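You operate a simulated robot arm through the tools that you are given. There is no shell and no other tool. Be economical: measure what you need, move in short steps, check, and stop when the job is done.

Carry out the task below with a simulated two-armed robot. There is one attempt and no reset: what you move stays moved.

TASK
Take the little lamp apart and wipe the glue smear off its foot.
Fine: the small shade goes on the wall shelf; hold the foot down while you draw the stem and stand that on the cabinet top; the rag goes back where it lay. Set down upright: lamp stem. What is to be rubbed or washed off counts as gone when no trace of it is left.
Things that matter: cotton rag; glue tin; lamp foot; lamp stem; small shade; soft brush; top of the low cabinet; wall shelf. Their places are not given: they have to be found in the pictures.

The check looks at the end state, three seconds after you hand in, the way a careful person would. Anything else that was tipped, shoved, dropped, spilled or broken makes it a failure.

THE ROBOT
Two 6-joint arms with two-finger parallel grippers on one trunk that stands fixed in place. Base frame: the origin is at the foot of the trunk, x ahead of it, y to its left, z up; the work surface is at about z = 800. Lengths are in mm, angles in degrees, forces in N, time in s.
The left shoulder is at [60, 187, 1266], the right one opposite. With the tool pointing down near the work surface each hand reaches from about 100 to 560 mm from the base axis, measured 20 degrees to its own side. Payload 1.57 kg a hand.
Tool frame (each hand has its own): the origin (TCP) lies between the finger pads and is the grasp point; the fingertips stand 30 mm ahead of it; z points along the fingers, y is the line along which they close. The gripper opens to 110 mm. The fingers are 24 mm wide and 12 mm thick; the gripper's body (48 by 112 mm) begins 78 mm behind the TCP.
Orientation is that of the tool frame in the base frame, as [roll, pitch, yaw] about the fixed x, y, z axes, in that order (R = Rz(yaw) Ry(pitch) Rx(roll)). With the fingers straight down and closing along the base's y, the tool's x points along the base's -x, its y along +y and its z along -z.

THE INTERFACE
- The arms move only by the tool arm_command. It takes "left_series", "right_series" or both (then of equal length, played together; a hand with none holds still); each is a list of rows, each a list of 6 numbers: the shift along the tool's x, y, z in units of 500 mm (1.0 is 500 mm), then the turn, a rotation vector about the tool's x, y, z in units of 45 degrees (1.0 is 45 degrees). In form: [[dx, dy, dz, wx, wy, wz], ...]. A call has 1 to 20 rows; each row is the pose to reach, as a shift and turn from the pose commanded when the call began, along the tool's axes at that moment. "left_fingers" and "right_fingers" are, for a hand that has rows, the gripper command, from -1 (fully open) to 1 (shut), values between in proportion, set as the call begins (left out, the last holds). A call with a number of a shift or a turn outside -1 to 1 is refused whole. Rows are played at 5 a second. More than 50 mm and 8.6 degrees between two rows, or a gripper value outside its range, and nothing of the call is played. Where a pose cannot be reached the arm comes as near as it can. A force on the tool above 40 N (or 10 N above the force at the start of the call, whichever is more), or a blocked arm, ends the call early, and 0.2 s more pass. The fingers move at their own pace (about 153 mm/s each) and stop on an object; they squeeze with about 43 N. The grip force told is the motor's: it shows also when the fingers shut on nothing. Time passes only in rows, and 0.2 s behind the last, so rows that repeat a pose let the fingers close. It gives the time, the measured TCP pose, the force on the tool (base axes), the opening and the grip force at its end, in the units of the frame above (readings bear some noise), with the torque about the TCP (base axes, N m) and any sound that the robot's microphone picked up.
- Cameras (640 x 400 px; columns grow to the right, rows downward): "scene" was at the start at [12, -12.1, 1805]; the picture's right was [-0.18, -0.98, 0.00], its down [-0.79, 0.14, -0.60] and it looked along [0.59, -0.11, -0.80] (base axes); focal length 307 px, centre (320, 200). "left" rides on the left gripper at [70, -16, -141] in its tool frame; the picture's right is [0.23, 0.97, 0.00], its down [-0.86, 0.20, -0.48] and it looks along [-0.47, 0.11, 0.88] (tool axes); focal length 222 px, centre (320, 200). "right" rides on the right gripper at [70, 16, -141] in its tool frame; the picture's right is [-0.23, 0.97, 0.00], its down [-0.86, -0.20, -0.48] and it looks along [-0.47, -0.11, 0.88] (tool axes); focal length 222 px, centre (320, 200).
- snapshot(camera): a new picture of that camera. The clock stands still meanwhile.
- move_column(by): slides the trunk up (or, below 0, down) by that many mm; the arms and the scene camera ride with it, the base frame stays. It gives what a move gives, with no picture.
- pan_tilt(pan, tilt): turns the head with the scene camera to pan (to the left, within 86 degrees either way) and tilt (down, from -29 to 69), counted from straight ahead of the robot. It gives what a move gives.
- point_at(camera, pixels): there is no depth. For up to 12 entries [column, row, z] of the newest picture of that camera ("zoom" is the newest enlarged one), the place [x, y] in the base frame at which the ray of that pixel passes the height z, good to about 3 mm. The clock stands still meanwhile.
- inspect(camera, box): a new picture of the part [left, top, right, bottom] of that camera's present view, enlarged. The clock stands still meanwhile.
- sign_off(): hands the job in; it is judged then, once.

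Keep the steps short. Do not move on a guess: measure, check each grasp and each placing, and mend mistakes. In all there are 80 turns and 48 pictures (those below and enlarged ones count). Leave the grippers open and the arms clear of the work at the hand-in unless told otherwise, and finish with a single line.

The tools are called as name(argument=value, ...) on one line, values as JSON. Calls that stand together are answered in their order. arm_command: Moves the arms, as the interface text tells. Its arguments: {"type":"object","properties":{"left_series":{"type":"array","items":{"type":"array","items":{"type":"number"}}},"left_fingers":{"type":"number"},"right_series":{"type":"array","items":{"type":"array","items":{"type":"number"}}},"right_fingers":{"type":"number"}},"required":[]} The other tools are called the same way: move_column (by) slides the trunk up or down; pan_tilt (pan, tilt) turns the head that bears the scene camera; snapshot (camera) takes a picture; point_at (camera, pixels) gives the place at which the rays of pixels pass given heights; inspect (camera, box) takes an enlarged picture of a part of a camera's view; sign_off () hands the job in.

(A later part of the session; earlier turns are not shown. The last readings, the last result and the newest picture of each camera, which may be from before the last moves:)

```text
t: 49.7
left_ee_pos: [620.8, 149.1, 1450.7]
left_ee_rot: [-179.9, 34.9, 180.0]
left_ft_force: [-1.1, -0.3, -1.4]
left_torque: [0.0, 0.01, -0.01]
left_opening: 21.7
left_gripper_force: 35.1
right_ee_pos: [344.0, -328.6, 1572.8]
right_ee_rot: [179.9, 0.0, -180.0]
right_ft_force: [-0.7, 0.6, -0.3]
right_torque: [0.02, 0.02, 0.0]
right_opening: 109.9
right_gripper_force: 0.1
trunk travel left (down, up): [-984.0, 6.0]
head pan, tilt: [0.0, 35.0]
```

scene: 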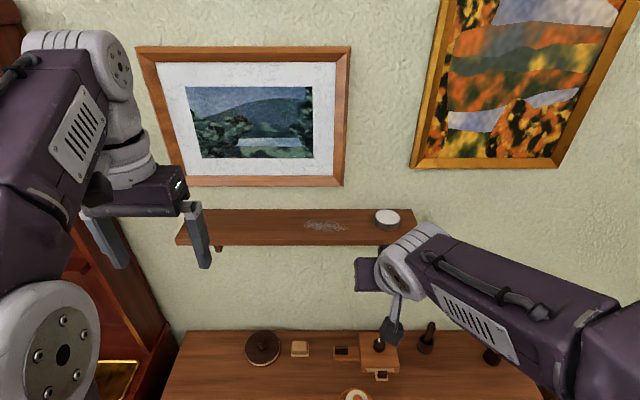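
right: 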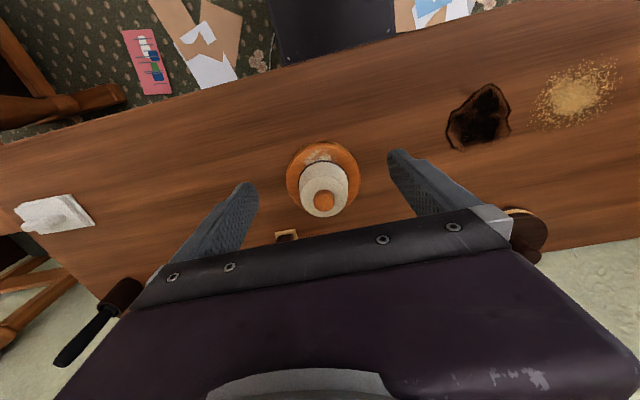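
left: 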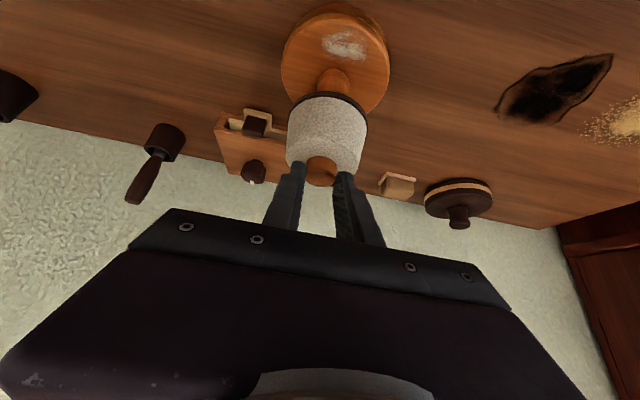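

A picture to judge the remaining gap.

inspect(camera="scene", box=[220, 190, 316, 250])

```text
6.67 times, centred on (268, 220) of scene
```

zoom: 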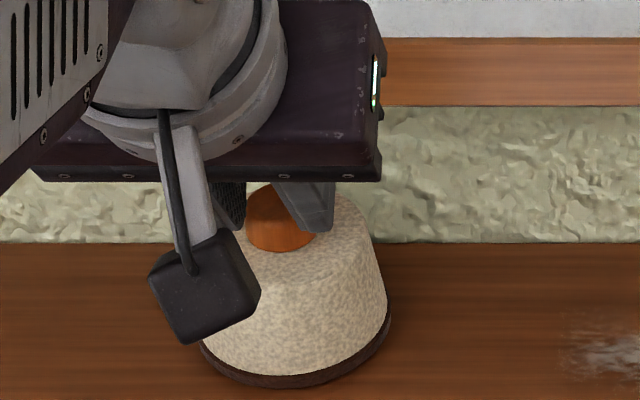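

Still hanging, close to the board. Continue slowly.

arm_command(left_series=[[0.0023, 0, 0.0033, 0, 0, 0], [0.0046, 0, 0.0066, 0, 0, 0], [0.0046, 0, 0.0066, 0, 0, 0]])

arm_command(left_series=[[0.0023, 0, 0.0033, 0, 0, 0], [0.0046, 0, 0.0066, 0, 0, 0], [0.0046, 0, 0.0066, 0, 0, 0]])

arm_command(left_series=[[0.0023, 0, 0.0033, 0, 0, 0], [0.0046, 0, 0.0066, 0, 0, 0], [0.0046, 0, 0.0066, 0, 0, 0]])

```text
t: 50.5
left_ee_pos: [620.6, 150.4, 1447.2]
left_ee_rot: [180.0, 35.0, 180.0]
left_ft_force: [-0.2, 0.6, 0.2]
left_torque: [0.02, 0.0, 0.01]
left_opening: 0.0
left_gripper_force: 21.3
right_ee_pos: [346.2, -328.5, 1572.1]
right_ee_rot: [-180.0, 0.0, -180.0]
right_ft_force: [-0.4, -0.5, -0.2]
right_torque: [-0.03, -0.02, 0.01]
right_opening: 109.9
right_gripper_force: 0.1
trunk travel left (down, up): [-984.0, 6.0]
head pan, tilt: [0.0, 35.0]
```

```text
t: 51.3
left_ee_pos: [619.5, 149.4, 1443.9]
left_ee_rot: [180.0, 35.1, -180.0]
left_ft_force: [-1.0, -0.4, 1.9]
left_torque: [0.01, -0.02, -0.01]
left_opening: 0.0
left_gripper_force: 20.8
right_ee_pos: [344.9, -329.7, 1572.5]
right_ee_rot: [-179.9, 0.0, -179.9]
right_ft_force: [-1.2, 0.4, 0.2]
right_torque: [0.04, 0.0, 0.02]
right_opening: 110.3
right_gripper_force: 0.1
trunk travel left (down, up): [-984.0, 6.0]
head pan, tilt: [0.0, 35.0]
```

```text
t: 52.1
left_ee_pos: [617.8, 148.0, 1441.5]
left_ee_rot: [179.9, 35.4, 179.9]
left_ft_force: [-0.2, 0.2, 16.3]
left_torque: [0.19, -0.41, 0.01]
left_opening: 0.0
left_gripper_force: 21.5
right_ee_pos: [342.5, -330.1, 1573.2]
right_ee_rot: [180.0, 0.1, 180.0]
right_ft_force: [-0.1, 0.0, -0.2]
right_torque: [0.01, -0.02, -0.03]
right_opening: 110.0
right_gripper_force: 0.0
trunk travel left (down, up): [-984.0, 6.0]
head pan, tilt: [0.0, 35.0]
```

The knob slid out near the board and now the closed fingers touch the knob's top. I lift straight up and look.

arm_command(left_series=[[-0.0115, 0, -0.0164, 0, 0, 0], [-0.034, 0, -0.049, 0, 0, 0], [-0.069, 0, -0.098, 0, 0, 0], [-0.069, 0, -0.098, 0, 0, 0]])

inspect(camera="scene", box=[200, 160, 328, 280])

```text
t: 53.1
left_ee_pos: [621.9, 148.2, 1499.2]
left_ee_rot: [-180.0, 35.0, 180.0]
left_ft_force: [-0.3, -0.5, -0.6]
left_torque: [0.04, 0.01, 0.0]
left_opening: 0.0
left_gripper_force: 21.3
right_ee_pos: [346.1, -328.2, 1572.3]
right_ee_rot: [-179.9, 0.0, -179.9]
right_ft_force: [0.0, -0.1, 0.0]
right_torque: [0.01, 0.02, -0.02]
right_opening: 109.7
right_gripper_force: 0.0
trunk travel left (down, up): [-984.0, 6.0]
head pan, tilt: [0.0, 35.0]
```

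```text
3.33 times, centred on (264, 220) of scene
```

zoom: 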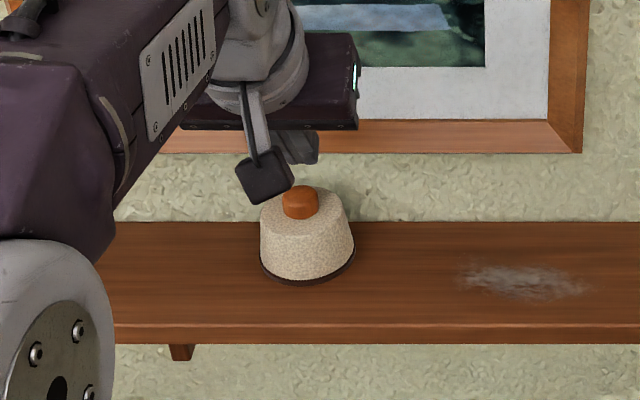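

The shade stands upright on the shelf, clear of the dust and the tin. I back the left hand out, straighten it, and turn the right tool by 45° (first half of 90°) for the stem grip.

arm_command(left_series=[[0.066, 0, -0.046, 0, 0, 0], [0.132, 0, -0.093, 0, 0, 0], [0.198, 0, -0.139, 0, 0, 0], [0.264, 0, -0.185, 0, 0, 0], [0.33, 0, -0.232, 0, 0, 0], [0.396, 0, -0.278, 0, 0.13, 0], [0.396, 0, -0.278, 0, 0.26, 0], [0.396, 0, -0.278, 0, 0.39, 0], [0.396, 0, -0.278, 0, 0.52, 0], [0.396, 0, -0.278, 0, 0.65, 0], [0.396, 0, -0.278, 0, 0.778, 0]], right_series=[[0, 0, 0, 0, 0, 0], [0, 0, 0, 0, 0, 0], [0, 0, 0, 0, 0, 0], [0, 0, 0, 0, 0, 0], [0, 0, 0, 0, 0, -0.15], [0, 0, 0, 0, 0, -0.3], [0, 0, 0, 0, 0, -0.45], [0, 0, 0, 0, 0, -0.6], [0, 0, 0, 0, 0, -0.75], [0, 0, 0, 0, 0, -0.9], [0, 0, 0, 0, 0, -1]])

move_column(by=-230)

```text
t: 55.5
left_ee_pos: [379.8, 147.7, 1499.2]
left_ee_rot: [-180.0, -0.2, 180.0]
left_ft_force: [0.0, -0.3, -0.1]
left_torque: [0.02, 0.04, 0.01]
left_opening: 0.2
left_gripper_force: 20.7
right_ee_pos: [349.0, -327.6, 1571.5]
right_ee_rot: [179.9, -0.1, -134.9]
right_ft_force: [-0.3, -0.5, 0.4]
right_torque: [0.01, 0.04, 0.02]
right_opening: 110.0
right_gripper_force: 0.1
trunk travel left (down, up): [-984.0, 6.0]
head pan, tilt: [0.0, 35.0]
```

```text
t: 57.9
left_ee_pos: [378.3, 148.9, 1270.5]
left_ee_rot: [180.0, 0.0, 179.9]
left_ft_force: [-0.5, -0.3, -0.5]
left_torque: [0.0, 0.05, -0.01]
left_opening: 0.1
left_gripper_force: 20.9
right_ee_pos: [344.5, -328.8, 1341.9]
right_ee_rot: [-180.0, 0.0, -135.1]
right_ft_force: [-0.4, 0.0, -0.9]
right_torque: [0.0, -0.01, -0.05]
right_opening: 110.1
right_gripper_force: 0.0
trunk travel left (down, up): [-754.0, 236.0]
head pan, tilt: [0.0, 35.0]
```

I turn the right tool the rest of the way and bring it to a viewing place beside the lamp; the left comes with a 40° sideways tilt, closed fingers, above the foot's left side.

arm_command(left_series=[[-0.009, -0.041, 0.07, 0.09, 0, 0], [-0.019, -0.082, 0.14, 0.18, 0, 0], [-0.028, -0.123, 0.21, 0.27, 0, 0], [-0.038, -0.164, 0.28, 0.36, 0, 0], [-0.047, -0.205, 0.35, 0.45, 0, 0], [-0.056, -0.246, 0.42, 0.54, 0, 0], [-0.066, -0.287, 0.49, 0.63, 0, 0], [-0.075, -0.328, 0.56, 0.72, 0, 0], [-0.085, -0.369, 0.63, 0.81, 0, 0], [-0.094, -0.41, 0.7, 0.889, 0, 0], [-0.094, -0.41, 0.7, 0.889, 0, 0]], right_series=[[-0.027, 0.014, 0.067, 0, 0, -0.1], [-0.053, 0.028, 0.133, 0, 0, -0.2], [-0.08, 0.041, 0.2, 0, 0, -0.3], [-0.106, 0.055, 0.266, 0, 0, -0.4], [-0.133, 0.069, 0.333, 0, 0, -0.5], [-0.16, 0.083, 0.4, 0, 0, -0.6], [-0.186, 0.097, 0.466, 0, 0, -0.7], [-0.213, 0.11, 0.533, 0, 0, -0.8], [-0.239, 0.124, 0.6, 0, 0, -0.9], [-0.266, 0.138, 0.666, 0, 0, -1], [-0.266, 0.138, 0.666, 0, 0, -1]])

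snapshot(camera="right")

```text
t: 60.3
left_ee_pos: [426.2, -56.9, 917.3]
left_ee_rot: [-140.0, 0.0, -180.0]
left_ft_force: [1.5, 0.0, 0.6]
left_torque: [0.0, -0.03, 0.01]
left_opening: 0.0
left_gripper_force: 21.0
right_ee_pos: [389.3, -187.4, 1005.9]
right_ee_rot: [-179.8, 0.0, -89.9]
right_ft_force: [0.4, 0.2, 0.6]
right_torque: [-0.01, -0.03, 0.01]
right_opening: 110.1
right_gripper_force: 0.0
trunk travel left (down, up): [-754.0, 236.0]
head pan, tilt: [0.0, 35.0]
```

```text
12 pictures are left
```

right: 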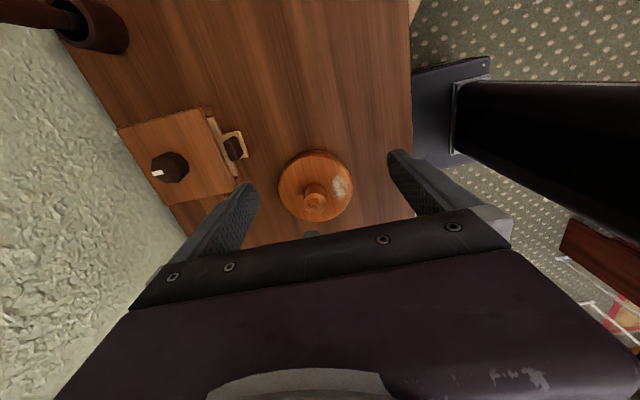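

inspect(camera="right", box=[264, 140, 368, 236])

point_at(camera="right", pixels=[[278, 187, 825], [353, 187, 825], [313, 149, 825], [339, 187, 825], [315, 190, 870], [315, 214, 870]])

```text
4.17 times, centred on (316, 188) of right
```

zoom: 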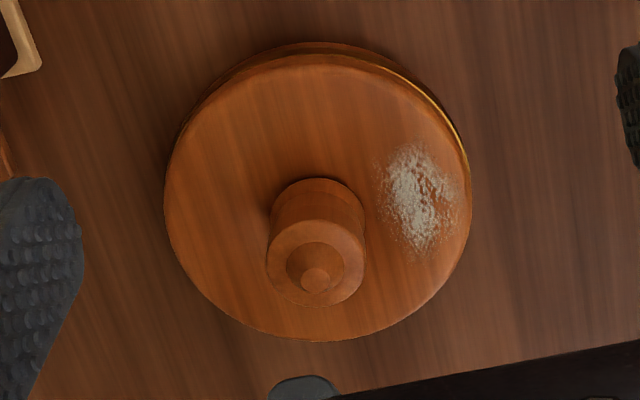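

```text
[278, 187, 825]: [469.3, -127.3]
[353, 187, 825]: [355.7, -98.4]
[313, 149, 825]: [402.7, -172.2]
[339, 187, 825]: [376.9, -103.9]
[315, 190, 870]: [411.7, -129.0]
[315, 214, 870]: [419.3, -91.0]
```

Measured: foot top ≈ z 838, stem a Ø≈35 stub from there to ≈872 with a small spigot; centre ≈ (412,-108); smear around (378,-108). Left fingers go down to just over the foot.

arm_command(left_series=[[0, 0.02, 0.024, 0, 0, 0], [0, 0.04, 0.048, 0, 0, 0], [0, 0.0514, 0.0613, 0, 0, 0], [0, 0.0514, 0.0613, 0, 0, 0]])

arm_command(left_series=[[0, 0.0026, 0.0031, 0, 0, 0], [0, 0.0051, 0.0061, 0, 0, 0], [0, 0.0077, 0.0092, 0, 0, 0], [0, 0.0077, 0.0092, 0, 0, 0]])

```text
t: 61.3
left_ee_pos: [425.3, -56.8, 877.6]
left_ee_rot: [-140.0, 0.0, -180.0]
left_ft_force: [0.7, -0.1, -0.9]
left_torque: [0.01, -0.01, 0.01]
left_opening: 0.0
left_gripper_force: 21.6
right_ee_pos: [390.3, -187.8, 1006.4]
right_ee_rot: [180.0, 0.0, -90.0]
right_ft_force: [-0.2, 0.0, -0.3]
right_torque: [-0.02, 0.02, -0.03]
right_opening: 110.0
right_gripper_force: 0.0
trunk travel left (down, up): [-754.0, 236.0]
head pan, tilt: [0.0, 35.0]
```

```text
t: 62.3
left_ee_pos: [425.0, -57.4, 873.0]
left_ee_rot: [-140.0, -0.1, 180.0]
left_ft_force: [-0.2, 0.3, 0.1]
left_torque: [0.01, 0.02, -0.01]
left_opening: 0.2
left_gripper_force: 21.2
right_ee_pos: [389.9, -187.4, 1006.6]
right_ee_rot: [180.0, 0.0, -90.0]
right_ft_force: [-0.4, 0.4, -1.3]
right_torque: [0.02, -0.02, -0.01]
right_opening: 110.0
right_gripper_force: 0.0
trunk travel left (down, up): [-754.0, 236.0]
head pan, tilt: [0.0, 35.0]
```

No contact yet (fingertip at ≈842). Another 6 mm.

arm_command(left_series=[[0, 0.0026, 0.0031, 0, 0, 0], [0, 0.0051, 0.0061, 0, 0, 0], [0, 0.0077, 0.0092, 0, 0, 0], [0, 0.0077, 0.0092, 0, 0, 0]])

```text
t: 63.3
left_ee_pos: [425.4, -57.2, 867.7]
left_ee_rot: [-140.0, 0.0, 179.9]
left_ft_force: [-1.0, -0.1, 0.5]
left_torque: [0.03, 0.03, -0.01]
left_opening: 0.1
left_gripper_force: 21.4
right_ee_pos: [389.5, -187.2, 1006.3]
right_ee_rot: [-180.0, 0.0, -89.9]
right_ft_force: [0.0, 0.0, 0.3]
right_torque: [0.0, 0.0, 0.0]
right_opening: 110.0
right_gripper_force: 0.0
trunk travel left (down, up): [-754.0, 236.0]
head pan, tilt: [0.0, 35.0]
```

arm_command(left_series=[[0, 0.0026, 0.0031, 0, 0, 0], [0, 0.0051, 0.0061, 0, 0, 0], [0, 0.0077, 0.0092, 0, 0, 0], [0, 0.0077, 0.0092, 0, 0, 0]])

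```text
t: 64.3
left_ee_pos: [424.3, -57.7, 863.4]
left_ee_rot: [-139.8, 0.2, 180.0]
left_ft_force: [1.9, 3.4, 22.1]
left_torque: [-0.11, 0.05, 0.0]
left_opening: 0.0
left_gripper_force: 21.2
right_ee_pos: [387.3, -186.8, 1009.0]
right_ee_rot: [-180.0, -0.1, -90.0]
right_ft_force: [0.6, -0.7, -0.5]
right_torque: [-0.02, 0.01, 0.02]
right_opening: 110.1
right_gripper_force: 0.1
trunk travel left (down, up): [-754.0, 236.0]
head pan, tilt: [0.0, 35.0]
```

Contact: the left presses the foot with ≈22 N (foot top ≈ 833). Now the right hand moves over the stem and down, fingers 70 mm apart along x.

arm_command(right_series=[[-0.08, -0.022, 0, 0, 0, 0], [-0.16, -0.045, 0, 0, 0, 0], [-0.16, -0.045, 0.08, 0, 0, 0], [-0.16, -0.045, 0.16, 0, 0, 0], [-0.16, -0.045, 0.2, 0, 0, 0], [-0.16, -0.045, 0.2, 0, 0, 0]], right_fingers=-0.2)

inspect(camera="right", box=[220, 100, 420, 240])

```text
t: 65.7
left_ee_pos: [424.2, -57.2, 863.6]
left_ee_rot: [-139.8, 0.2, -180.0]
left_ft_force: [9.6, 0.9, 37.7]
left_torque: [-0.38, -0.05, 0.08]
left_opening: 0.0
left_gripper_force: 21.1
right_ee_pos: [411.5, -103.5, 908.7]
right_ee_rot: [-179.8, -0.1, -90.0]
right_ft_force: [0.0, 1.3, -0.3]
right_torque: [0.01, -0.01, 0.02]
right_opening: 65.9
right_gripper_force: 0.1
trunk travel left (down, up): [-754.0, 236.0]
head pan, tilt: [0.0, 35.0]
```

```text
2.86 times, centred on (320, 170) of right
```

zoom: 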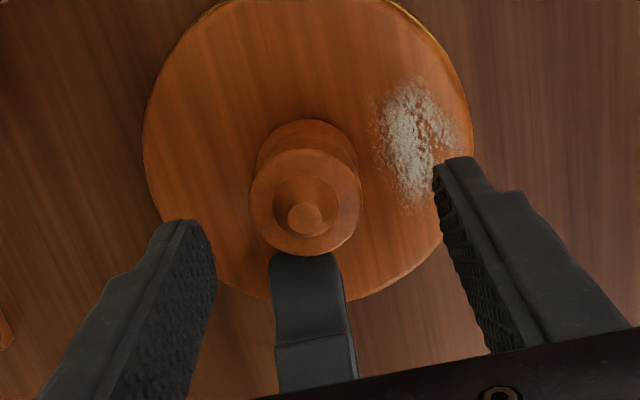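

Stem centre is about (415,-106). Left force rose to 38 N, so I ease it by 1 mm while the right goes down to the stem.

arm_command(left_series=[[0, -0.0013, -0.0015, 0, 0, 0], [0, -0.0013, -0.0015, 0, 0, 0], [0, -0.0013, -0.0015, 0, 0, 0]], right_series=[[0.006, -0.008, 0.03, 0, 0, 0], [0.006, -0.008, 0.0745, 0, 0, 0], [0.006, -0.008, 0.0745, 0, 0, 0]])

```text
t: 66.5
left_ee_pos: [424.4, -57.1, 863.3]
left_ee_rot: [-139.8, 0.1, -180.0]
left_ft_force: [7.5, 0.1, 31.2]
left_torque: [-0.36, -0.09, 0.12]
left_opening: 0.2
left_gripper_force: 21.9
right_ee_pos: [414.9, -108.7, 872.8]
right_ee_rot: [-179.8, 0.0, -89.9]
right_ft_force: [0.7, 0.3, 0.4]
right_torque: [-0.02, 0.02, 0.0]
right_opening: 65.8
right_gripper_force: 0.1
trunk travel left (down, up): [-754.0, 236.0]
head pan, tilt: [0.0, 35.0]
```

Positions good (left presses 31 N). Close the right fingers on the stem.

arm_command(right_series=[[0, 0, 0, 0, 0, 0], [0, 0, 0, 0, 0, 0], [0, 0, 0, 0, 0, 0]], right_fingers=1)

```text
t: 67.3
left_ee_pos: [423.5, -56.3, 863.0]
left_ee_rot: [-139.9, 0.1, -180.0]
left_ft_force: [5.5, -0.3, 29.0]
left_torque: [-0.32, -0.02, 0.05]
left_opening: 0.0
left_gripper_force: 21.4
right_ee_pos: [415.9, -108.9, 872.9]
right_ee_rot: [-179.9, -0.1, -90.1]
right_ft_force: [0.7, 0.1, 0.1]
right_torque: [0.02, 0.01, 0.0]
right_opening: 32.6
right_gripper_force: 41.2
trunk travel left (down, up): [-754.0, 236.0]
head pan, tilt: [0.0, 35.0]
heard: snap
```

I heard a snap as the fingers closed at 32.6 mm. Draw upward gently in 4 mm steps and read forces.

arm_command(right_series=[[0, 0, -0.008, 0, 0, 0], [0, 0, -0.016, 0, 0, 0], [0, 0, -0.024, 0, 0, 0], [0, 0, -0.024, 0, 0, 0]])

inspect(camera="right", box=[220, 80, 420, 220])

```text
t: 68.3
left_ee_pos: [423.7, -57.4, 862.1]
left_ee_rot: [-139.9, 0.0, 179.9]
left_ft_force: [2.3, -0.1, 27.6]
left_torque: [-0.31, 0.06, 0.06]
left_opening: 0.0
left_gripper_force: 21.5
right_ee_pos: [415.8, -108.9, 885.6]
right_ee_rot: [-179.9, -0.2, -90.0]
right_ft_force: [-0.1, -0.1, -0.7]
right_torque: [0.03, 0.04, 0.0]
right_opening: 32.6
right_gripper_force: 41.3
trunk travel left (down, up): [-754.0, 236.0]
head pan, tilt: [0.0, 35.0]
```

```text
2.86 times, centred on (320, 150) of right
```

zoom: 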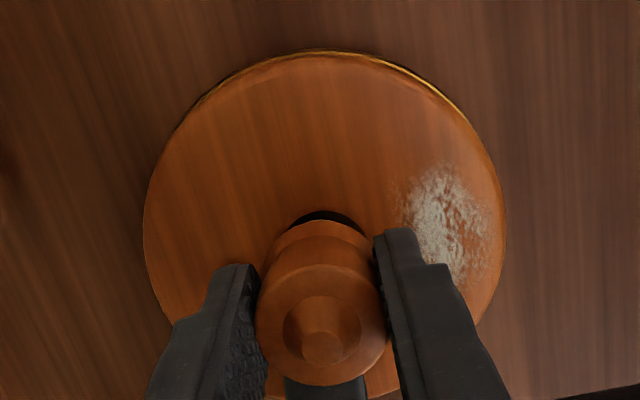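

The stem is coming out of its socket, foot stays put. Lift 90 mm more.

arm_command(right_series=[[0, 0, -0.04, 0, 0, 0], [0, 0, -0.08, 0, 0, 0], [0, 0, -0.13, 0, 0, 0], [0, 0, -0.18, 0, 0, 0], [0, 0, -0.18, 0, 0, 0]])

snapshot(camera="right")

```text
t: 69.5
left_ee_pos: [422.7, -57.1, 863.5]
left_ee_rot: [-139.8, 0.0, 180.0]
left_ft_force: [1.3, -0.6, 25.7]
left_torque: [-0.28, 0.13, -0.01]
left_opening: 0.3
left_gripper_force: 21.1
right_ee_pos: [414.1, -108.8, 977.1]
right_ee_rot: [-179.9, -0.1, -89.9]
right_ft_force: [0.2, 0.5, 0.1]
right_torque: [-0.02, 0.01, 0.0]
right_opening: 32.9
right_gripper_force: 41.0
trunk travel left (down, up): [-754.0, 236.0]
head pan, tilt: [0.0, 35.0]
```

```text
8 pictures are left
```

right: 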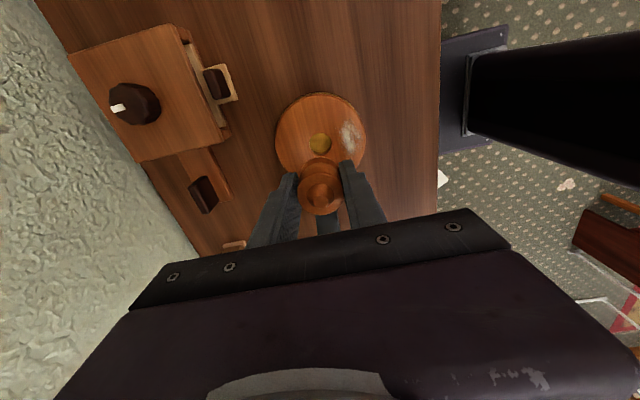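

Stem is free. I carry it right to (400,-260) and down to a safe height.

arm_command(right_series=[[0.07, 0.007, 0, 0, 0, 0], [0.15, 0.014, 0, 0, 0, 0], [0.23, 0.021, 0, 0, 0, 0], [0.302, 0.028, 0, 0, 0, 0], [0.302, 0.028, 0.08, 0, 0, 0], [0.302, 0.028, 0.16, 0, 0, 0], [0.302, 0.028, 0.19, 0, 0, 0], [0.302, 0.028, 0.19, 0, 0, 0]])

arm_command(right_series=[[0, 0, 0.004, 0, 0, 0], [0, 0, 0.008, 0, 0, 0], [0, 0, 0.012, 0, 0, 0], [0, 0, 0.016, 0, 0, 0], [0, 0, 0.016, 0, 0, 0]])

```text
t: 71.3
left_ee_pos: [422.9, -55.9, 863.1]
left_ee_rot: [-140.0, 0.1, 180.0]
left_ft_force: [-0.7, 0.1, 23.2]
left_torque: [-0.27, 0.17, -0.03]
left_opening: 0.0
left_gripper_force: 21.3
right_ee_pos: [400.5, -261.4, 880.0]
right_ee_rot: [-180.0, 0.0, -90.0]
right_ft_force: [0.3, -0.6, -0.7]
right_torque: [-0.01, -0.01, 0.04]
right_opening: 32.6
right_gripper_force: 40.8
trunk travel left (down, up): [-754.0, 236.0]
head pan, tilt: [0.0, 35.0]
```

```text
t: 72.5
left_ee_pos: [423.0, -57.4, 862.9]
left_ee_rot: [-139.9, 0.1, 180.0]
left_ft_force: [-1.6, -0.5, 22.6]
left_torque: [-0.26, 0.15, -0.01]
left_opening: 0.0
left_gripper_force: 21.2
right_ee_pos: [401.2, -260.8, 872.1]
right_ee_rot: [-180.0, 0.0, -90.1]
right_ft_force: [-0.8, 0.4, 0.3]
right_torque: [0.02, 0.02, 0.0]
right_opening: 32.4
right_gripper_force: 41.3
trunk travel left (down, up): [-754.0, 236.0]
head pan, tilt: [0.0, 35.0]
```

arm_command(right_series=[[0, 0, 0.004, 0, 0, 0], [0, 0, 0.008, 0, 0, 0], [0, 0, 0.012, 0, 0, 0], [0, 0, 0.016, 0, 0, 0], [0, 0, 0.016, 0, 0, 0]])

```text
t: 73.7
left_ee_pos: [423.6, -57.3, 863.8]
left_ee_rot: [-139.9, 0.0, -180.0]
left_ft_force: [-1.0, -0.1, 21.6]
left_torque: [-0.23, 0.18, 0.01]
left_opening: 0.0
left_gripper_force: 21.6
right_ee_pos: [401.3, -260.4, 864.6]
right_ee_rot: [-179.8, 0.0, -90.1]
right_ft_force: [0.1, 0.0, -0.7]
right_torque: [0.0, 0.0, 0.0]
right_opening: 32.6
right_gripper_force: 40.3
trunk travel left (down, up): [-754.0, 236.0]
head pan, tilt: [0.0, 35.0]
```

arm_command(right_series=[[0, 0, 0.004, 0, 0, 0], [0, 0, 0.008, 0, 0, 0], [0, 0, 0.012, 0, 0, 0], [0, 0, 0.012, 0, 0, 0]])

```text
t: 74.7
left_ee_pos: [422.9, -56.9, 862.1]
left_ee_rot: [-140.0, 0.2, 180.0]
left_ft_force: [-0.4, 0.7, 22.6]
left_torque: [-0.28, 0.12, -0.02]
left_opening: 0.0
left_gripper_force: 21.3
right_ee_pos: [401.4, -260.5, 858.6]
right_ee_rot: [-179.9, -0.1, -90.0]
right_ft_force: [-0.3, 0.0, -0.5]
right_torque: [-0.06, 0.02, -0.02]
right_opening: 32.9
right_gripper_force: 41.2
trunk travel left (down, up): [-754.0, 236.0]
head pan, tilt: [0.0, 35.0]
```

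arm_command(right_series=[[0, 0, 0.004, 0, 0, 0], [0, 0, 0.008, 0, 0, 0], [0, 0, 0.012, 0, 0, 0], [0, 0, 0.016, 0, 0, 0], [0, 0, 0.016, 0, 0, 0]])

```text
t: 76.0
left_ee_pos: [421.6, -56.1, 863.7]
left_ee_rot: [-140.0, 0.3, -179.9]
left_ft_force: [-0.4, 0.2, 7.7]
left_torque: [-0.08, 0.08, -0.03]
left_opening: 0.0
left_gripper_force: 21.3
right_ee_pos: [402.3, -261.1, 851.1]
right_ee_rot: [-179.6, -0.2, -89.9]
right_ft_force: [-6.2, -2.6, 24.3]
right_torque: [-0.05, 0.31, 0.04]
right_opening: 32.6
right_gripper_force: 41.0
trunk travel left (down, up): [-754.0, 236.0]
head pan, tilt: [0.0, 35.0]
stopped in row 5 (right hand): the force on the tool passed its limit at 41 N (the readings are from after the stop); the commanded pose is now the measured one
```

Contact with the cabinet top. I relieve the pressure by 1 mm and open.

arm_command(right_series=[[0, 0, -0.002, 0, 0, 0], [0, 0, -0.002, 0, 0, 0]])

arm_command(right_series=[[0, 0, 0, 0, 0, 0], [0, 0, 0, 0, 0, 0], [0, 0, -0.02, 0, 0, 0], [0, 0, -0.08, 0, 0, 0], [0, 0, -0.16, 0, 0, 0], [0, 0, -0.2, 0, 0, 0]], right_fingers=-0.3)

snapshot(camera="right")

```text
t: 76.6
left_ee_pos: [423.7, -55.8, 863.9]
left_ee_rot: [-140.0, 0.2, -179.9]
left_ft_force: [-5.2, 1.4, 16.9]
left_torque: [-0.12, 0.19, -0.07]
left_opening: 0.0
left_gripper_force: 21.4
right_ee_pos: [401.6, -259.7, 851.7]
right_ee_rot: [-179.6, 0.0, -89.9]
right_ft_force: [-2.8, -1.3, 12.6]
right_torque: [-0.02, 0.16, 0.02]
right_opening: 32.6
right_gripper_force: 40.8
trunk travel left (down, up): [-754.0, 236.0]
head pan, tilt: [0.0, 35.0]
```

```text
t: 78.0
left_ee_pos: [422.2, -56.3, 863.7]
left_ee_rot: [-140.0, 0.2, 179.9]
left_ft_force: [-5.1, 2.3, 27.0]
left_torque: [-0.22, 0.3, -0.05]
left_opening: 0.1
left_gripper_force: 21.5
right_ee_pos: [402.4, -260.0, 953.4]
right_ee_rot: [-179.8, -0.1, -90.0]
right_ft_force: [-0.2, 0.4, -0.1]
right_torque: [0.02, -0.02, 0.0]
right_opening: 71.6
right_gripper_force: 0.1
trunk travel left (down, up): [-754.0, 236.0]
head pan, tilt: [0.0, 35.0]
```

```text
7 pictures are left
```

right: 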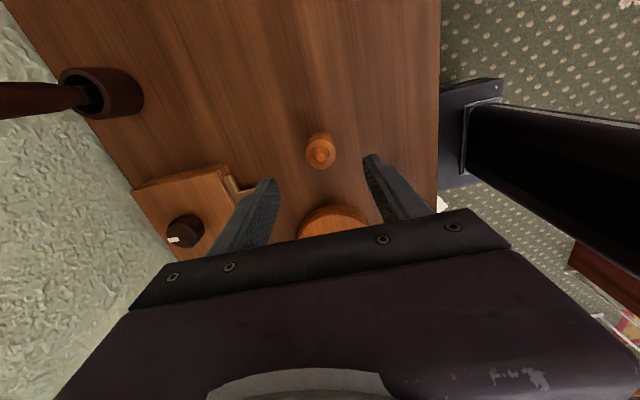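

The stem stands upright and clear. The rag's ridge runs along y at x≈381, y −640…−560. I lift the left off the foot and take the right, with a 10° outward tilt, above the rag.

arm_command(left_series=[[0, -0.02, -0.024, 0, 0, 0], [0, -0.0514, -0.0613, 0, 0, 0], [0, -0.0514, -0.0613, 0, 0, 0], [0, -0.0514, -0.0613, 0, 0, 0], [0, -0.0514, -0.0613, 0, 0, 0], [0, -0.0514, -0.0613, 0, 0, 0], [0, -0.0514, -0.0613, 0, 0, 0], [0, -0.0514, -0.0613, 0, 0, 0], [0, -0.0514, -0.0613, 0, 0, 0]], right_series=[[0.08, 0.005, 0.0, 0, 0.03, 0], [0.16, 0.01, 0.0, 0, 0.06, 0], [0.25, 0.015, 0.0, 0, 0.09, 0], [0.33, 0.02, 0.0, 0, 0.12, 0], [0.41, 0.026, 0.01, 0, 0.15, 0], [0.49, 0.032, 0.02, 0, 0.18, 0], [0.57, 0.037, 0.03, 0, 0.2, 0], [0.65, 0.042, 0.046, 0, 0.222, 0], [0.65, 0.042, 0.046, 0, 0.222, 0]])

snapshot(camera="right")

```text
t: 80.0
left_ee_pos: [425.9, -55.8, 901.4]
left_ee_rot: [-140.1, 0.0, 179.9]
left_ft_force: [0.3, 1.3, 0.3]
left_torque: [0.02, 0.0, 0.0]
left_opening: 0.0
left_gripper_force: 21.9
right_ee_pos: [384.1, -587.5, 929.9]
right_ee_rot: [-179.9, -10.1, -90.0]
right_ft_force: [-0.2, 0.1, 1.2]
right_torque: [-0.03, -0.03, 0.0]
right_opening: 71.6
right_gripper_force: 0.0
trunk travel left (down, up): [-754.0, 236.0]
head pan, tilt: [0.0, 35.0]
```

```text
6 pictures are left
```

right: 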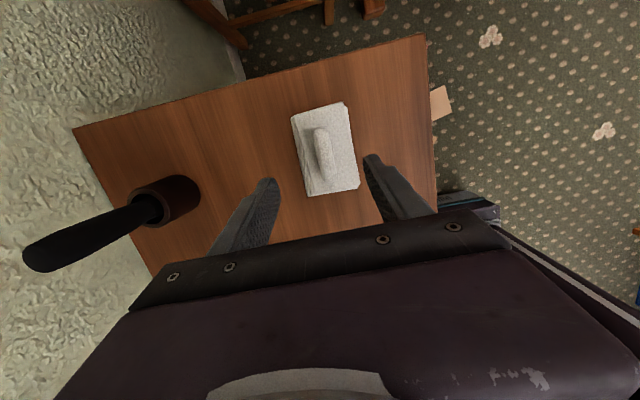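

point_at(camera="right", pixels=[[291, 116, 805], [344, 102, 805], [360, 189, 805], [308, 197, 805], [322, 132, 830], [327, 184, 830], [318, 155, 830], [333, 155, 830], [325, 158, 820], [325, 158, 840]])

inspect(camera="right", box=[270, 90, 390, 210])

```text
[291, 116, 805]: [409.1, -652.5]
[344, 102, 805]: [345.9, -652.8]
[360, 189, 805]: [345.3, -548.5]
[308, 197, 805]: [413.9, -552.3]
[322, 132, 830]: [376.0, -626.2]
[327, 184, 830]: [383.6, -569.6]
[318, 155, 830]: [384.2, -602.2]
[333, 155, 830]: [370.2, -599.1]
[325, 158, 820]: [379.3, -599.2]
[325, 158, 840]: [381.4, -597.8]
```

```text
3.33 times, centred on (330, 150) of right
```

zoom: 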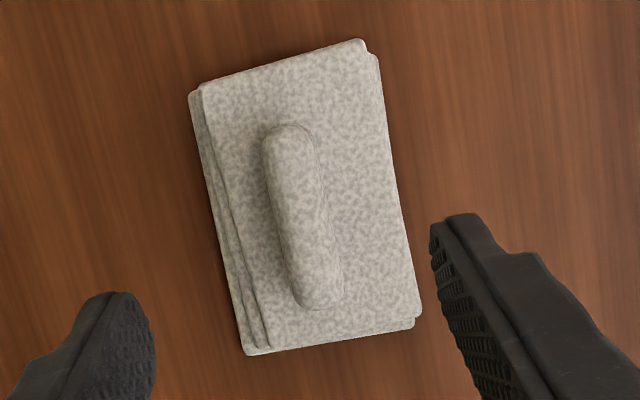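

Rag centre (379,-600), ridge ≈15 mm wide along y. I go down over the ridge with fingers at 50 mm.

arm_command(right_series=[[-0.005, 0.004, 0.05, 0, 0, 0], [-0.01, 0.008, 0.1, 0, 0, 0], [-0.0133, 0.008, 0.15, 0, 0, 0], [-0.0133, 0.008, 0.15, 0, 0, 0]], right_fingers=0.1)

arm_command(right_series=[[-0.0007, 0, 0.004, 0, 0, 0], [-0.0014, 0, 0.008, 0, 0, 0], [-0.0014, 0, 0.008, 0, 0, 0]])

```text
t: 81.0
left_ee_pos: [425.7, -56.6, 900.7]
left_ee_rot: [-140.1, 0.0, -180.0]
left_ft_force: [0.5, 0.3, -0.6]
left_torque: [0.02, 0.05, 0.01]
left_opening: 0.1
left_gripper_force: 21.2
right_ee_pos: [380.2, -591.2, 854.6]
right_ee_rot: [-179.8, -10.1, -90.0]
right_ft_force: [0.0, 0.1, -0.5]
right_torque: [0.01, 0.0, 0.02]
right_opening: 49.2
right_gripper_force: 0.1
trunk travel left (down, up): [-754.0, 236.0]
head pan, tilt: [0.0, 35.0]
```

```text
t: 81.8
left_ee_pos: [424.6, -57.4, 900.5]
left_ee_rot: [-140.1, 0.0, 180.0]
left_ft_force: [-0.4, 0.1, -0.2]
left_torque: [-0.01, 0.01, 0.0]
left_opening: 0.0
left_gripper_force: 21.1
right_ee_pos: [380.7, -592.1, 849.8]
right_ee_rot: [-179.8, -10.1, -90.1]
right_ft_force: [0.1, 0.5, -0.5]
right_torque: [-0.01, -0.01, 0.0]
right_opening: 49.5
right_gripper_force: 0.0
trunk travel left (down, up): [-754.0, 236.0]
head pan, tilt: [0.0, 35.0]
```

arm_command(right_series=[[-0.0007, 0, 0.004, 0, 0, 0], [-0.0014, 0, 0.008, 0, 0, 0], [-0.0014, 0, 0.008, 0, 0, 0]])

```text
t: 82.6
left_ee_pos: [424.0, -55.3, 901.4]
left_ee_rot: [-140.0, 0.1, -180.0]
left_ft_force: [0.4, -0.5, 0.5]
left_torque: [-0.03, 0.01, 0.02]
left_opening: 0.1
left_gripper_force: 21.3
right_ee_pos: [379.7, -591.6, 848.0]
right_ee_rot: [-179.6, -10.1, -90.1]
right_ft_force: [1.3, -1.0, 11.3]
right_torque: [0.06, 0.13, 0.0]
right_opening: 49.5
right_gripper_force: 0.6
trunk travel left (down, up): [-754.0, 236.0]
head pan, tilt: [0.0, 35.0]
```

Touching the pad (top ≈ 817). Up 2 mm and close on the ridge.

arm_command(right_series=[[0.0007, 0, -0.006, 0, 0, 0], [0.0007, 0, -0.006, 0, 0, 0]])

arm_command(right_series=[[0, 0, 0, 0, 0, 0], [0, 0, 0, 0, 0, 0], [0, 0, 0, 0, 0, 0]], right_fingers=1)

```text
t: 83.2
left_ee_pos: [425.6, -58.0, 900.2]
left_ee_rot: [-140.1, 0.0, 180.0]
left_ft_force: [0.1, 0.6, -0.1]
left_torque: [-0.03, -0.04, -0.03]
left_opening: 0.0
left_gripper_force: 21.4
right_ee_pos: [379.4, -591.3, 847.0]
right_ee_rot: [-179.9, -10.0, -90.1]
right_ft_force: [-0.1, -0.3, 0.2]
right_torque: [-0.04, 0.02, 0.01]
right_opening: 49.6
right_gripper_force: 0.1
trunk travel left (down, up): [-754.0, 236.0]
head pan, tilt: [0.0, 35.0]
```

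```text
t: 84.0
left_ee_pos: [425.6, -56.9, 901.4]
left_ee_rot: [-140.1, 0.0, 180.0]
left_ft_force: [-0.6, -0.3, -0.4]
left_torque: [0.0, -0.01, -0.02]
left_opening: 0.1
left_gripper_force: 21.4
right_ee_pos: [380.2, -591.4, 847.6]
right_ee_rot: [-179.8, -10.0, -90.0]
right_ft_force: [-0.2, 0.0, -0.4]
right_torque: [0.02, 0.0, -0.01]
right_opening: 17.0
right_gripper_force: 32.1
trunk travel left (down, up): [-754.0, 236.0]
head pan, tilt: [0.0, 35.0]
```

Rag gripped (17 mm); its bottom is 47.5 mm below the TCP at (380,-591.5,847.5). I lift it and carry it to near the foot, while the left tilts to 50° and moves over the foot's far-left side.

arm_command(right_series=[[0.013, 0, -0.072, 0, 0, 0], [0.026, 0, -0.145, 0, 0, 0], [0.038, 0, -0.217, 0, 0, 0], [-0.045, 0.001, -0.232, 0, 0, 0], [-0.13, 0.002, -0.247, 0, 0, 0], [-0.215, 0.003, -0.262, 0, 0, 0], [-0.3, 0.004, -0.277, 0, 0, 0], [-0.385, 0.005, -0.292, 0, 0, 0], [-0.47, 0.006, -0.307, 0, 0, 0], [-0.555, 0.008, -0.322, 0, 0, 0], [-0.64, 0.01, -0.337, 0, 0, 0], [-0.7, 0.012, -0.347, 0, 0, 0], [-0.7, 0.012, -0.347, 0, 0, 0]], left_series=[[-0.008, 0, 0, 0.05, 0, 0], [-0.016, 0, 0, 0.1, 0, 0], [-0.024, 0, 0, 0.15, 0, 0], [-0.033, 0, 0, 0.222, 0, 0], [-0.033, 0.008, 0.015, 0.222, 0, 0], [-0.033, 0.015, 0.029, 0.222, 0, 0], [-0.033, 0.015, 0.029, 0.222, 0, 0], [-0.033, 0.015, 0.029, 0.222, 0, 0], [-0.033, 0.015, 0.029, 0.222, 0, 0], [-0.033, 0.015, 0.029, 0.222, 0, 0], [-0.033, 0.015, 0.029, 0.222, 0, 0], [-0.033, 0.015, 0.029, 0.222, 0, 0], [-0.033, 0.015, 0.029, 0.222, 0, 0]])

```text
t: 86.8
left_ee_pos: [440.6, -60.6, 884.7]
left_ee_rot: [-130.1, 0.0, -179.9]
left_ft_force: [-0.2, -0.9, -0.8]
left_torque: [0.03, -0.01, 0.02]
left_opening: 0.0
left_gripper_force: 21.7
right_ee_pos: [372.8, -217.0, 958.9]
right_ee_rot: [-179.9, -9.8, -90.0]
right_ft_force: [1.0, -0.6, -1.3]
right_torque: [0.05, 0.02, 0.01]
right_opening: 17.1
right_gripper_force: 32.4
trunk travel left (down, up): [-754.0, 236.0]
head pan, tilt: [0.0, 35.0]
```

Left down onto the foot, in two parts.

arm_command(left_series=[[0, 0.014, 0.012, 0, 0, 0], [0, 0.0276, 0.0231, 0, 0, 0], [0, 0.0276, 0.0231, 0, 0, 0]])

arm_command(left_series=[[0, 0.0031, 0.0026, 0, 0, 0], [0, 0.0061, 0.0051, 0, 0, 0], [0, 0.0084, 0.0071, 0, 0, 0], [0, 0.0084, 0.0071, 0, 0, 0]])

```text
t: 87.6
left_ee_pos: [441.4, -60.6, 867.9]
left_ee_rot: [-130.1, 0.0, 180.0]
left_ft_force: [-0.8, -0.3, 0.9]
left_torque: [0.02, 0.0, -0.01]
left_opening: 0.0
left_gripper_force: 21.3
right_ee_pos: [373.1, -216.9, 958.5]
right_ee_rot: [-179.9, -10.2, -90.0]
right_ft_force: [0.6, -0.5, -1.5]
right_torque: [-0.02, 0.0, 0.04]
right_opening: 17.2
right_gripper_force: 32.2
trunk travel left (down, up): [-754.0, 236.0]
head pan, tilt: [0.0, 35.0]
```

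```text
t: 88.6
left_ee_pos: [441.5, -60.6, 860.9]
left_ee_rot: [-130.1, 0.0, 180.0]
left_ft_force: [-1.2, -0.4, 0.1]
left_torque: [-0.02, 0.02, 0.02]
left_opening: 0.1
left_gripper_force: 21.0
right_ee_pos: [372.7, -216.7, 958.3]
right_ee_rot: [-179.8, -10.1, -90.1]
right_ft_force: [-0.1, 0.3, -0.6]
right_torque: [0.01, 0.01, 0.0]
right_opening: 16.8
right_gripper_force: 32.6
trunk travel left (down, up): [-754.0, 236.0]
head pan, tilt: [0.0, 35.0]
```

arm_command(left_series=[[0, 0.0031, 0.0026, 0, 0, 0], [0, 0.0061, 0.0051, 0, 0, 0], [0, 0.0061, 0.0051, 0, 0, 0]])

```text
t: 89.4
left_ee_pos: [440.6, -59.9, 862.4]
left_ee_rot: [-130.0, 0.2, -180.0]
left_ft_force: [2.3, 3.7, 26.3]
left_torque: [-0.36, 0.02, 0.01]
left_opening: 0.2
left_gripper_force: 21.5
right_ee_pos: [372.0, -216.8, 961.0]
right_ee_rot: [-179.5, -10.2, -89.9]
right_ft_force: [-0.5, 0.5, -1.4]
right_torque: [0.02, -0.01, 0.03]
right_opening: 16.9
right_gripper_force: 32.6
trunk travel left (down, up): [-754.0, 236.0]
head pan, tilt: [0.0, 35.0]
```

Foot held with 26 N. Right carries the rag over the smear (375,-105) and to just above it.

arm_command(right_series=[[-0.0772, -0.002, -0.0136, 0, 0, 0], [-0.1544, -0.004, -0.0273, 0, 0, 0], [-0.2315, -0.006, -0.041, 0, 0, 0], [-0.24, -0.006, 0.01, 0, 0, 0], [-0.25, -0.006, 0.06, 0, 0, 0], [-0.254, -0.006, 0.085, 0, 0, 0], [-0.254, -0.006, 0.085, 0, 0, 0]])

arm_command(right_series=[[-0.0007, 0, 0.004, 0, 0, 0], [-0.0014, 0, 0.008, 0, 0, 0], [-0.0021, 0, 0.012, 0, 0, 0], [-0.0028, 0, 0.016, 0, 0, 0], [-0.0028, 0, 0.016, 0, 0, 0]])

```text
t: 90.5
left_ee_pos: [441.7, -61.1, 861.1]
left_ee_rot: [-129.7, 0.1, -180.0]
left_ft_force: [-0.5, 2.2, 12.1]
left_torque: [-0.17, 0.12, -0.04]
left_opening: 0.2
left_gripper_force: 21.0
right_ee_pos: [376.5, -98.1, 932.6]
right_ee_rot: [-179.8, -10.1, -89.9]
right_ft_force: [-0.4, -0.3, 0.7]
right_torque: [0.01, 0.01, -0.01]
right_opening: 17.0
right_gripper_force: 31.9
trunk travel left (down, up): [-754.0, 236.0]
head pan, tilt: [0.0, 35.0]
stopped in row 5 (left hand): the force on the tool passed its limit at 40 N (the readings are from after the stop); the commanded pose is now the measured one
```

```text
t: 91.7
left_ee_pos: [442.0, -61.3, 862.0]
left_ee_rot: [-129.8, 0.3, 180.0]
left_ft_force: [2.5, -0.3, 19.9]
left_torque: [-0.3, 0.02, 0.04]
left_opening: 0.0
left_gripper_force: 21.4
right_ee_pos: [375.9, -98.5, 924.2]
right_ee_rot: [-179.9, -10.1, -90.0]
right_ft_force: [0.5, -0.5, -1.3]
right_torque: [0.03, -0.02, -0.01]
right_opening: 16.7
right_gripper_force: 32.0
trunk travel left (down, up): [-754.0, 236.0]
head pan, tilt: [0.0, 35.0]
```

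Left is at 20 N. Right continues down to just above the foot.

arm_command(right_series=[[-0.0025, 0, 0.014, 0, 0, 0], [-0.005, 0, 0.028, 0, 0, 0], [-0.0075, 0, 0.042, 0, 0, 0], [-0.01, 0, 0.056, 0, 0, 0], [-0.0125, 0, 0.07, 0, 0, 0], [-0.0132, 0, 0.0749, 0, 0, 0], [-0.0132, 0, 0.0749, 0, 0, 0]])

arm_command(right_series=[[-0.0007, 0, 0.004, 0, 0, 0], [-0.0014, 0, 0.008, 0, 0, 0], [-0.0014, 0, 0.008, 0, 0, 0]])

```text
t: 93.3
left_ee_pos: [440.9, -60.8, 860.5]
left_ee_rot: [-129.7, 0.2, -180.0]
left_ft_force: [4.7, -0.7, 22.4]
left_torque: [-0.39, -0.01, 0.08]
left_opening: 0.2
left_gripper_force: 21.1
right_ee_pos: [374.8, -97.5, 886.4]
right_ee_rot: [-179.9, -10.1, -90.0]
right_ft_force: [-0.2, -0.1, -1.3]
right_torque: [0.0, 0.01, -0.02]
right_opening: 17.1
right_gripper_force: 32.0
trunk travel left (down, up): [-754.0, 236.0]
head pan, tilt: [0.0, 35.0]
```

```text
t: 94.1
left_ee_pos: [441.3, -61.3, 860.1]
left_ee_rot: [-129.8, 0.2, 180.0]
left_ft_force: [4.8, 0.1, 23.0]
left_torque: [-0.39, -0.02, 0.1]
left_opening: 0.2
left_gripper_force: 21.3
right_ee_pos: [374.3, -98.2, 882.6]
right_ee_rot: [-179.8, -10.1, -90.0]
right_ft_force: [-0.1, 0.8, 4.1]
right_torque: [0.0, 0.03, 0.0]
right_opening: 17.0
right_gripper_force: 31.7
trunk travel left (down, up): [-754.0, 236.0]
head pan, tilt: [0.0, 35.0]
```

Rag touches (4 N). I press ≈1 mm more and rub back and forth ±20 mm along y with small x offsets.

arm_command(right_series=[[0, 0, 0.002, 0, 0, 0], [-0.02, 0, -0.0015, 0, 0, 0], [-0.04, 0, -0.005, 0, 0, 0], [-0.02, 0, -0.0015, 0, 0, 0], [0, 0, 0.002, 0, 0, 0], [0.02, 0, 0.0055, 0, 0, 0], [0.04, 0, 0.009, 0, 0, 0], [0.02, 0.012, 0.0055, 0, 0, 0], [0, 0.012, 0.002, 0, 0, 0], [-0.02, 0.012, -0.0015, 0, 0, 0], [-0.04, 0.012, -0.005, 0, 0, 0], [-0.02, 0.012, -0.0015, 0, 0, 0], [0, 0, 0.002, 0, 0, 0], [0.02, -0.012, 0.0055, 0, 0, 0], [0.04, -0.012, 0.009, 0, 0, 0], [0.02, -0.012, 0.0055, 0, 0, 0], [0, -0.012, 0.002, 0, 0, 0], [-0.02, -0.012, -0.0015, 0, 0, 0], [-0.04, -0.012, -0.005, 0, 0, 0], [0, 0, 0.002, 0, 0, 0]])

```text
t: 98.3
left_ee_pos: [441.1, -60.7, 860.0]
left_ee_rot: [-129.8, 0.2, -180.0]
left_ft_force: [-2.8, -3.9, 10.0]
left_torque: [-0.33, 0.09, -0.05]
left_opening: 0.0
left_gripper_force: 20.9
right_ee_pos: [377.4, -96.9, 881.3]
right_ee_rot: [-179.6, -10.0, -90.0]
right_ft_force: [5.2, 7.2, 17.2]
right_torque: [0.03, -0.01, 0.02]
right_opening: 16.9
right_gripper_force: 32.0
trunk travel left (down, up): [-754.0, 236.0]
head pan, tilt: [0.0, 35.0]
```

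Good rubbing contact (17 N). A second set, mostly along x.

arm_command(right_series=[[0, 0.02, 0, 0, 0, 0], [0, 0, 0, 0, 0, 0], [0, -0.018, 0, 0, 0, 0], [0, 0, 0, 0, 0, 0], [-0.02, 0.02, -0.0035, 0, 0, 0], [-0.02, 0, -0.0035, 0, 0, 0], [-0.02, -0.018, -0.0035, 0, 0, 0], [-0.02, 0, -0.0035, 0, 0, 0], [0.02, 0.02, 0.0035, 0, 0, 0], [0.02, 0, 0.0035, 0, 0, 0], [0.02, -0.018, 0.0035, 0, 0, 0], [0.02, 0, 0.0035, 0, 0, 0], [0.04, 0, 0.007, 0, 0, 0], [0.02, 0, 0.0035, 0, 0, 0], [-0.02, 0, -0.0035, 0, 0, 0], [-0.04, 0, -0.007, 0, 0, 0], [0, 0, 0, 0, 0, 0]])

```text
t: 101.9
left_ee_pos: [441.0, -59.9, 862.0]
left_ee_rot: [-129.9, 0.2, -179.9]
left_ft_force: [1.2, -6.3, 7.9]
left_torque: [-0.36, -0.05, 0.06]
left_opening: 0.0
left_gripper_force: 21.2
right_ee_pos: [376.3, -96.2, 880.9]
right_ee_rot: [-179.5, -10.0, -90.0]
right_ft_force: [1.9, 12.3, 24.8]
right_torque: [-0.03, 0.21, -0.06]
right_opening: 16.9
right_gripper_force: 32.1
trunk travel left (down, up): [-754.0, 236.0]
head pan, tilt: [0.0, 35.0]
```

Lift the rag, move it aside, tilt the head down and look at the foot.

arm_command(right_series=[[0.01, 0, -0.059, 0, 0, 0], [0.021, 0, -0.13, 0, 0, 0], [0.11, 0, -0.14, 0, 0, 0], [0.2, 0, -0.125, 0, 0, 0], [0.28, 0, -0.11, 0, 0, 0], [0.37, 0, -0.095, 0, 0, 0], [0.37, 0, -0.095, 0, 0, 0]])

pan_tilt(pan=-10, tilt=60)

inspect(camera="scene", box=[220, 120, 460, 270])

```text
t: 103.5
left_ee_pos: [440.8, -60.1, 859.7]
left_ee_rot: [-129.7, 0.2, 179.9]
left_ft_force: [-2.8, 2.8, 19.9]
left_torque: [-0.24, 0.17, -0.05]
left_opening: 0.1
left_gripper_force: 21.2
right_ee_pos: [374.4, -274.3, 959.3]
right_ee_rot: [-179.8, -10.2, -89.9]
right_ft_force: [-1.2, 0.2, -1.1]
right_torque: [0.02, 0.01, 0.04]
right_opening: 16.8
right_gripper_force: 32.2
trunk travel left (down, up): [-754.0, 236.0]
head pan, tilt: [0.0, 35.0]
```

```text
t: 104.3
left_ee_pos: [440.7, -60.7, 860.2]
left_ee_rot: [-129.8, 0.2, -180.0]
left_ft_force: [-0.7, 2.0, 20.3]
left_torque: [-0.25, 0.14, -0.04]
left_opening: 0.0
left_gripper_force: 21.2
right_ee_pos: [373.7, -274.0, 959.7]
right_ee_rot: [-179.7, -10.1, -90.0]
right_ft_force: [-0.7, 0.3, -0.5]
right_torque: [0.0, 0.0, -0.02]
right_opening: 17.1
right_gripper_force: 31.7
trunk travel left (down, up): [-754.0, 236.0]
head pan, tilt: [-10.0, 60.0]
```

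```text
2.67 times, centred on (340, 195) of scene
```

zoom: 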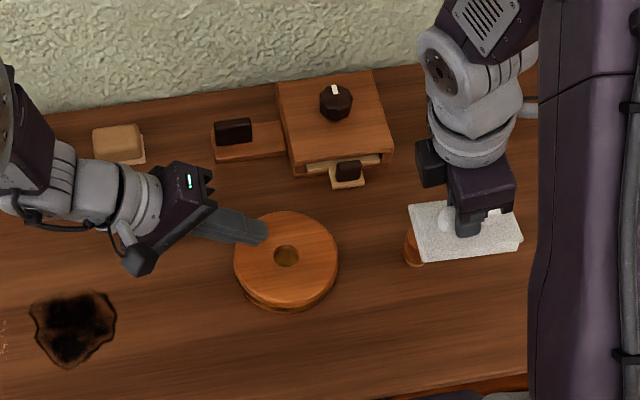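

The foot looks clean. One closer check for any trace.

inspect(camera="scene", box=[300, 196, 356, 240])

```text
9.09 times, centred on (328, 218) of scene
```

zoom: 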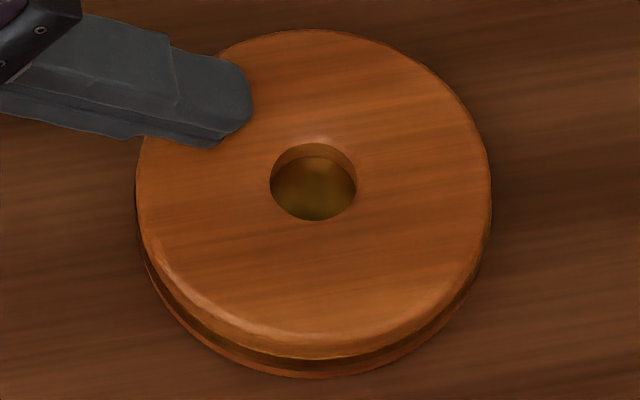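

Clean. Left lifts off the foot; the right takes the rag back to where it lay, stopping 8 mm above.

arm_command(right_series=[[0.0782, -0.002, 0.0138, 0, 0, 0], [0.1564, -0.004, 0.0276, 0, 0, 0], [0.2346, -0.006, 0.0414, 0, 0, 0], [0.3128, -0.008, 0.0553, 0, 0, 0], [0.391, -0.01, 0.0691, 0, 0, 0], [0.4692, -0.012, 0.0829, 0, 0, 0], [0.5474, -0.012, 0.0967, 0, 0, 0], [0.6255, -0.012, 0.1105, 0, 0, 0], [0.616, -0.012, 0.165, 0, 0, 0], [0.606, -0.012, 0.22, 0, 0, 0], [0.596, -0.012, 0.275, 0, 0, 0], [0.5891, -0.012, 0.3164, 0, 0, 0], [0.5891, -0.012, 0.3164, 0, 0, 0]], left_series=[[0, -0.02, -0.017, 0, 0, 0], [0, -0.046, -0.038, 0, 0, 0], [0, -0.0919, -0.0772, 0, 0, 0], [0, -0.0919, -0.0772, 0, 0, 0], [0, -0.0919, -0.0772, 0, 0, 0], [0, -0.0919, -0.0772, 0, 0, 0], [0, -0.0919, -0.0772, 0, 0, 0], [0, -0.0919, -0.0772, 0, 0, 0], [0, -0.0919, -0.0772, 0, 0, 0], [0, -0.0919, -0.0772, 0, 0, 0], [0, -0.0919, -0.0772, 0, 0, 0], [0, -0.0919, -0.0772, 0, 0, 0], [0, -0.0919, -0.0772, 0, 0, 0]])

```text
t: 107.2
left_ee_pos: [442.8, -60.6, 920.6]
left_ee_rot: [-129.9, 0.1, 180.0]
left_ft_force: [0.6, 0.3, 0.1]
left_torque: [-0.04, 0.01, -0.06]
left_opening: 0.0
left_gripper_force: 20.8
right_ee_pos: [379.9, -591.1, 854.6]
right_ee_rot: [-179.8, -10.1, -90.0]
right_ft_force: [-0.3, 1.0, -0.8]
right_torque: [0.0, 0.01, -0.03]
right_opening: 16.9
right_gripper_force: 31.9
trunk travel left (down, up): [-754.0, 236.0]
head pan, tilt: [-10.0, 60.0]
```

Now lower to the original height.

arm_command(right_series=[[-0.0007, 0, 0.004, 0, 0, 0], [-0.0014, 0, 0.008, 0, 0, 0], [-0.0021, 0, 0.012, 0, 0, 0], [-0.0026, 0, 0.0148, 0, 0, 0], [-0.0026, 0, 0.0148, 0, 0, 0]])

```text
t: 108.3
left_ee_pos: [442.4, -59.3, 920.5]
left_ee_rot: [-129.8, 0.1, 180.0]
left_ft_force: [0.9, -0.1, -0.6]
left_torque: [-0.01, 0.02, 0.0]
left_opening: 0.0
left_gripper_force: 21.0
right_ee_pos: [382.6, -590.1, 848.2]
right_ee_rot: [-180.0, -10.0, -89.9]
right_ft_force: [0.2, -0.4, -0.1]
right_torque: [-0.04, 0.03, -0.01]
right_opening: 17.0
right_gripper_force: 32.1
trunk travel left (down, up): [-754.0, 236.0]
head pan, tilt: [-10.0, 60.0]
```

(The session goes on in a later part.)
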